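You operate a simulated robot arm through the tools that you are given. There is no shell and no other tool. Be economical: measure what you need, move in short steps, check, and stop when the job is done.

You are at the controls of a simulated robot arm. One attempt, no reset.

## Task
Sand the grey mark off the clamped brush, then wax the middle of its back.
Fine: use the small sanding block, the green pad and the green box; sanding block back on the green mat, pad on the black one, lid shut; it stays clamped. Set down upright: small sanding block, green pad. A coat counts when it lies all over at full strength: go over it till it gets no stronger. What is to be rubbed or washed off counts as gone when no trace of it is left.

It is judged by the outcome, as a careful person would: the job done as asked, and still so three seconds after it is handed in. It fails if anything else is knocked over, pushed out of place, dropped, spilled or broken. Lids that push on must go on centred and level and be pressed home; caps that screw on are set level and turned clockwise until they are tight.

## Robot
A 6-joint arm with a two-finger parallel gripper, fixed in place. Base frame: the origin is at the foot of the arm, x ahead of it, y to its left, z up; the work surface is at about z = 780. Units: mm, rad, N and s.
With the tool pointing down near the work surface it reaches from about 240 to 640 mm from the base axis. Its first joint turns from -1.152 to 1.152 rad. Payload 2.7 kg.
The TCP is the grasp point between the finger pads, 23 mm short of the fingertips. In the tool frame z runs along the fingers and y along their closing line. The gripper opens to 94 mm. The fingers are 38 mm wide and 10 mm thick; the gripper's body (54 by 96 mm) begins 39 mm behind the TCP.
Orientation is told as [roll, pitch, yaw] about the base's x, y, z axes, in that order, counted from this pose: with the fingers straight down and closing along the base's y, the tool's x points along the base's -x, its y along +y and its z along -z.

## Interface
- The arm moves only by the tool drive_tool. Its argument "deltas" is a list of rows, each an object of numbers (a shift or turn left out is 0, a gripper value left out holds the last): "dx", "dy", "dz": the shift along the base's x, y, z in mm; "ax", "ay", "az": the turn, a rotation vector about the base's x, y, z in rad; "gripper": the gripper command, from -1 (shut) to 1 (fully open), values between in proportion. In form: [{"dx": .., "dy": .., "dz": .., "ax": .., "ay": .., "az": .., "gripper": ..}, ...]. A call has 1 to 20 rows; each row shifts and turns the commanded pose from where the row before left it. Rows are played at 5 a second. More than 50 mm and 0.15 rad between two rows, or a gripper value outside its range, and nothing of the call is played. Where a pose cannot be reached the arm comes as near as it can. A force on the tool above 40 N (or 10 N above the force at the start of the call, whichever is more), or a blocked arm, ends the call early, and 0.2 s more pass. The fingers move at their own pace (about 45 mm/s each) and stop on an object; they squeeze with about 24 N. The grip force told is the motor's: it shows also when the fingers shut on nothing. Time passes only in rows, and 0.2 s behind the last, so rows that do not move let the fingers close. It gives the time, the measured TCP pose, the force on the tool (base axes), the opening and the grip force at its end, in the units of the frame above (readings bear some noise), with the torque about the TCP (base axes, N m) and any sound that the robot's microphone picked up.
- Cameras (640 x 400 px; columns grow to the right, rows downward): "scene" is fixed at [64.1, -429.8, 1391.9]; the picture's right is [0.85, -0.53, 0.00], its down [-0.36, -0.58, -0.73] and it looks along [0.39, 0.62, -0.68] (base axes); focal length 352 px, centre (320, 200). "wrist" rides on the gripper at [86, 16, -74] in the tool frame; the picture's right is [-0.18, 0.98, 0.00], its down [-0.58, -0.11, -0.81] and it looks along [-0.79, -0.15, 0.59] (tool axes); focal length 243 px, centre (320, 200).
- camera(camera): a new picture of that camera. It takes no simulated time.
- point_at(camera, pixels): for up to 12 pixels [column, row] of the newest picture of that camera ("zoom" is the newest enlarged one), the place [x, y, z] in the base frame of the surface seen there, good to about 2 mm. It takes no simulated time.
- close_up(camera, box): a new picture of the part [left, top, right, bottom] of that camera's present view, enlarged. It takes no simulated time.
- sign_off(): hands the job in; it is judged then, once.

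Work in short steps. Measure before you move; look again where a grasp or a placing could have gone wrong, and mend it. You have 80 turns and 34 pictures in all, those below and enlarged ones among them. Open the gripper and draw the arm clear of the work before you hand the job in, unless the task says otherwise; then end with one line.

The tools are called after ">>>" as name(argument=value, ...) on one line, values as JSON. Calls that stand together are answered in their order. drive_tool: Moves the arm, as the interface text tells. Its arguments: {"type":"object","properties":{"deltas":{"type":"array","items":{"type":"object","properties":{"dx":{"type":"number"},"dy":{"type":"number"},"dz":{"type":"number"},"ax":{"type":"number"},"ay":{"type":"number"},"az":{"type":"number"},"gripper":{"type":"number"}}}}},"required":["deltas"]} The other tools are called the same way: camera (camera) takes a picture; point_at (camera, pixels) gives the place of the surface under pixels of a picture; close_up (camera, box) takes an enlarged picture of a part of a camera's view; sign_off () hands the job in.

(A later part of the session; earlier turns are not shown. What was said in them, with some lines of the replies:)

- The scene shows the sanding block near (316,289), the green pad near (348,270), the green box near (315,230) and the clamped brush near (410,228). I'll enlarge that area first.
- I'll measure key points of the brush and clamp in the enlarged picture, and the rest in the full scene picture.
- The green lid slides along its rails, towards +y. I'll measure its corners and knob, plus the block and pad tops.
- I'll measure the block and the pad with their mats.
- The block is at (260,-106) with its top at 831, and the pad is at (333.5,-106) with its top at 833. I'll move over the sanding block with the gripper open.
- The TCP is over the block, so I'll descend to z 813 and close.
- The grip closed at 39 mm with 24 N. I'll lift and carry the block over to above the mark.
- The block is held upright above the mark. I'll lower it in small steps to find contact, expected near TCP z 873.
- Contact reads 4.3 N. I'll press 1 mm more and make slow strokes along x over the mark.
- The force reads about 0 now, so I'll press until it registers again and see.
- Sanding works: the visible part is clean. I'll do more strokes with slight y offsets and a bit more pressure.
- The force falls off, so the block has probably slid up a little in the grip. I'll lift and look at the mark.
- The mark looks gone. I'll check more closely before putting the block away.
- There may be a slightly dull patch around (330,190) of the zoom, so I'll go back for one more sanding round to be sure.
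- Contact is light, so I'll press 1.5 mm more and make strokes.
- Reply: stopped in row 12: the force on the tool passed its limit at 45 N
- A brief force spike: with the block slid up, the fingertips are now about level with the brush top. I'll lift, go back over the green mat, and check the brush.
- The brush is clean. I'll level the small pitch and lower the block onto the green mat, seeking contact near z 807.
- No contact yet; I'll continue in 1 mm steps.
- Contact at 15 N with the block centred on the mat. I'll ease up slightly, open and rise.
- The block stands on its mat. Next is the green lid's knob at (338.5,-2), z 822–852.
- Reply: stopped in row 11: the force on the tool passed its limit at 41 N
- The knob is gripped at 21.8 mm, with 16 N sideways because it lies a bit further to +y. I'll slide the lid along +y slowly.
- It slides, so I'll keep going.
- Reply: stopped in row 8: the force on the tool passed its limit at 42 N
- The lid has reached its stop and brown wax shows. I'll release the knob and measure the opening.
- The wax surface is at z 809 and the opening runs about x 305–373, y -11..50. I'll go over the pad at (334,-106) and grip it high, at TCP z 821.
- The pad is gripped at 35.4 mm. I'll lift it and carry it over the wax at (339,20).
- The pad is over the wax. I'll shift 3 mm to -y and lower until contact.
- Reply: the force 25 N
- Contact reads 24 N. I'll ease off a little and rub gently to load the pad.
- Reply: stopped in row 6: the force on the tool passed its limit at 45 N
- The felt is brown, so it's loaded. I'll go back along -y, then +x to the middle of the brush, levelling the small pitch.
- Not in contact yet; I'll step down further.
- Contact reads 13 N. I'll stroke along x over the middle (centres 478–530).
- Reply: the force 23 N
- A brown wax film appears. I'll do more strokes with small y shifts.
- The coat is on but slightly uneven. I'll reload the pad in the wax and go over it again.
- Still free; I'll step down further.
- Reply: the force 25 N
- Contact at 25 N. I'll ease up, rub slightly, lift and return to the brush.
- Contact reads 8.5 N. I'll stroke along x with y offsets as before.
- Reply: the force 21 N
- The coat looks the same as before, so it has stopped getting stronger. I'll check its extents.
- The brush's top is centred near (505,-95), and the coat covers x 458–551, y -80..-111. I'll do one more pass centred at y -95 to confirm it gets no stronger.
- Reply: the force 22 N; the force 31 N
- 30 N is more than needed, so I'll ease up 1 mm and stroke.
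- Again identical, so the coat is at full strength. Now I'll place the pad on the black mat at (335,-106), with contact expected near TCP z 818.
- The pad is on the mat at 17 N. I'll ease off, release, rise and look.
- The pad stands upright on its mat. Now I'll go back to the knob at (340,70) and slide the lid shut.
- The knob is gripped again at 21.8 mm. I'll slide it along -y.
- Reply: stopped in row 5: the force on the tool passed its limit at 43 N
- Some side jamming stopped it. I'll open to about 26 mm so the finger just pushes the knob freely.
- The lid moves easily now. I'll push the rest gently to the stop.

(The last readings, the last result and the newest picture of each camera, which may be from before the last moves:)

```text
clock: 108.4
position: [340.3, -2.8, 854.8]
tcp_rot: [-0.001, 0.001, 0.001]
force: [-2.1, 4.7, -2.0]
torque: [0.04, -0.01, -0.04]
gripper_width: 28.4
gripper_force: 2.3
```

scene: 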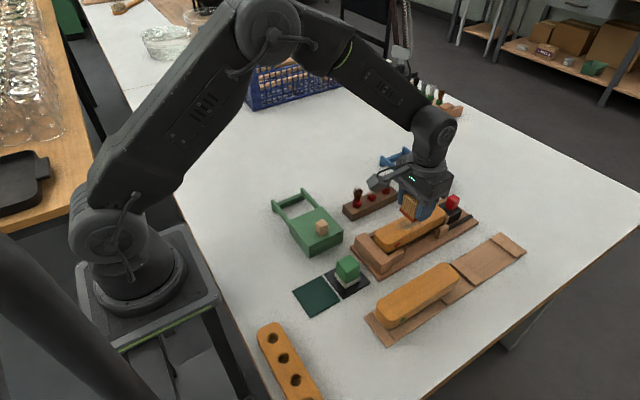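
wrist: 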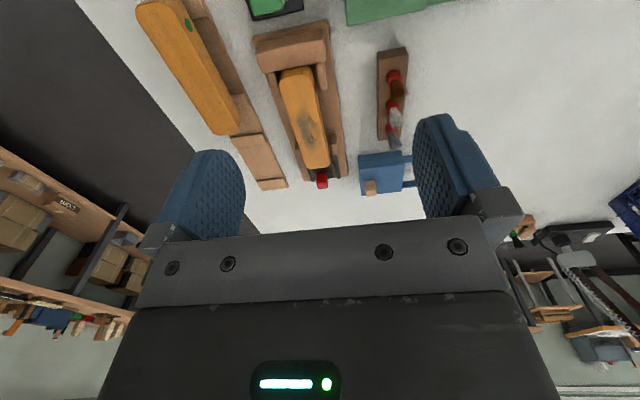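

Now 4.7 N shows at the end stop. I'll push slightly more, then view.

>>> drive_tool(deltas=[{"dy": -1}, {"dy": -1}, {}, {}])

>>> drive_tool(deltas=[{"dy": 4, "gripper": 0}, {}, {"dz": 30}, {"dz": 40}, {"dx": -20, "dy": 45, "dz": 40}, {"dx": -20, "dy": 45, "dz": 40}, {"dy": 45, "dz": 40, "gripper": 1}, {"dy": 30}, {}])

>>> camera(camera="scene")

>>> close_up(camera="scene", box=[264, 180, 404, 310])

```text
clock: 109.4
position: [340.3, -5.5, 853.4]
tcp_rot: [0.001, 0.001, 0.002]
force: [-1.7, 10.4, 5.1]
torque: [0.21, 0.05, -0.08]
gripper_width: 31.1
gripper_force: 5.6
```

```text
refused: row 5 steps farther than a row can; nothing moved
```

```text
6 pictures are left
```

scene: 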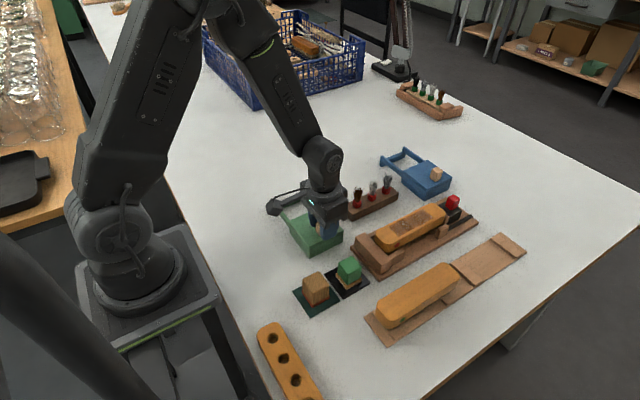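

```text
3.08 times, centred on (334, 245) of scene
```

zoom: 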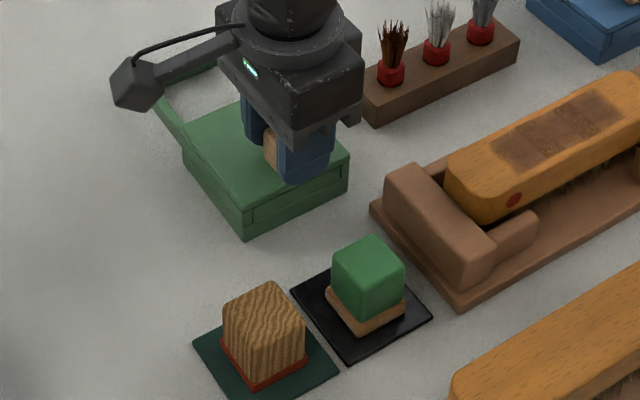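

The lid looks shut, with the finger pushing at 10 N against the stop. The retreat was refused for step size, so I'll redo it in smaller steps, opening first.

>>> drive_tool(deltas=[{"gripper": 0, "dy": 2}, {}, {}, {"dz": 30}, {"dz": 40}, {"dy": 25, "dz": 35}, {"dy": 30, "dz": 35}, {"dy": 40}, {"dy": 40}, {"dy": 30, "gripper": 1}, {}])

>>> close_up(camera="scene", box=[264, 180, 484, 310])

>>> point_at(camera="zoom", pixels=[[165, 127]])

```text
clock: 111.8
position: [340.3, 164.1, 996.6]
tcp_rot: [-0.003, 0.001, 0.002]
force: [0.0, -0.2, -0.4]
torque: [0.0, 0.0, 0.0]
gripper_width: 93.8
gripper_force: 0.0
```

```text
2.91 times, centred on (374, 245) of scene
```

zoom: 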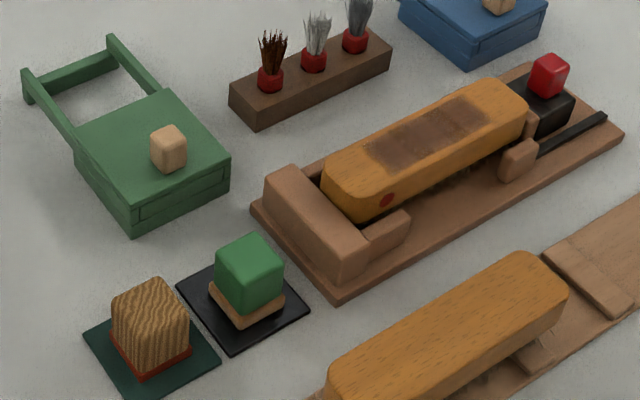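

```text
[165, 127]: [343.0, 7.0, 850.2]
```

The lid appears shut. I'll check it closely against the starting view.

>>> close_up(camera="scene", box=[264, 180, 354, 262])

>>> point_at(camera="zoom", pixels=[[230, 200], [482, 245], [322, 318], [385, 203], [388, 245]])

```text
4.88 times, centred on (309, 221) of scene
```

zoom: 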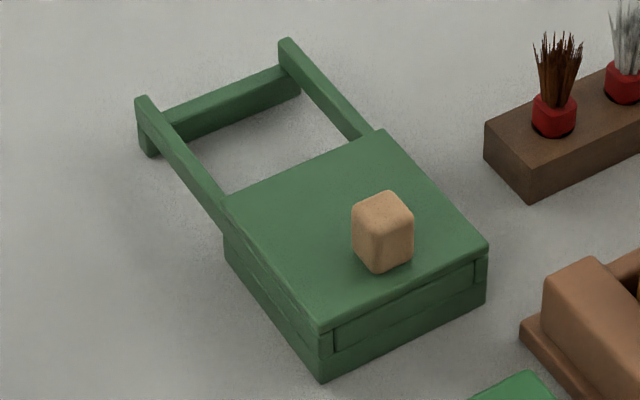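

```text
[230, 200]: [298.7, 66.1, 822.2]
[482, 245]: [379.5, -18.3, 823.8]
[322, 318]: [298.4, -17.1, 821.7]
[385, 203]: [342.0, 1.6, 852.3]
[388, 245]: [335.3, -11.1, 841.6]
```

The box looks the same as at the start, both tools are back on their mats, and the arm is clear with the gripper open. I'm handing in.

>>> sign_off()

```text
The job is handed in.
```

I sanded the grey mark off the brush and waxed the middle of its back until the coat got no stronger. The sanding block is back upright on the green mat, the pad upright on the black one, the green box's lid is shut, and the brush is still clamped.
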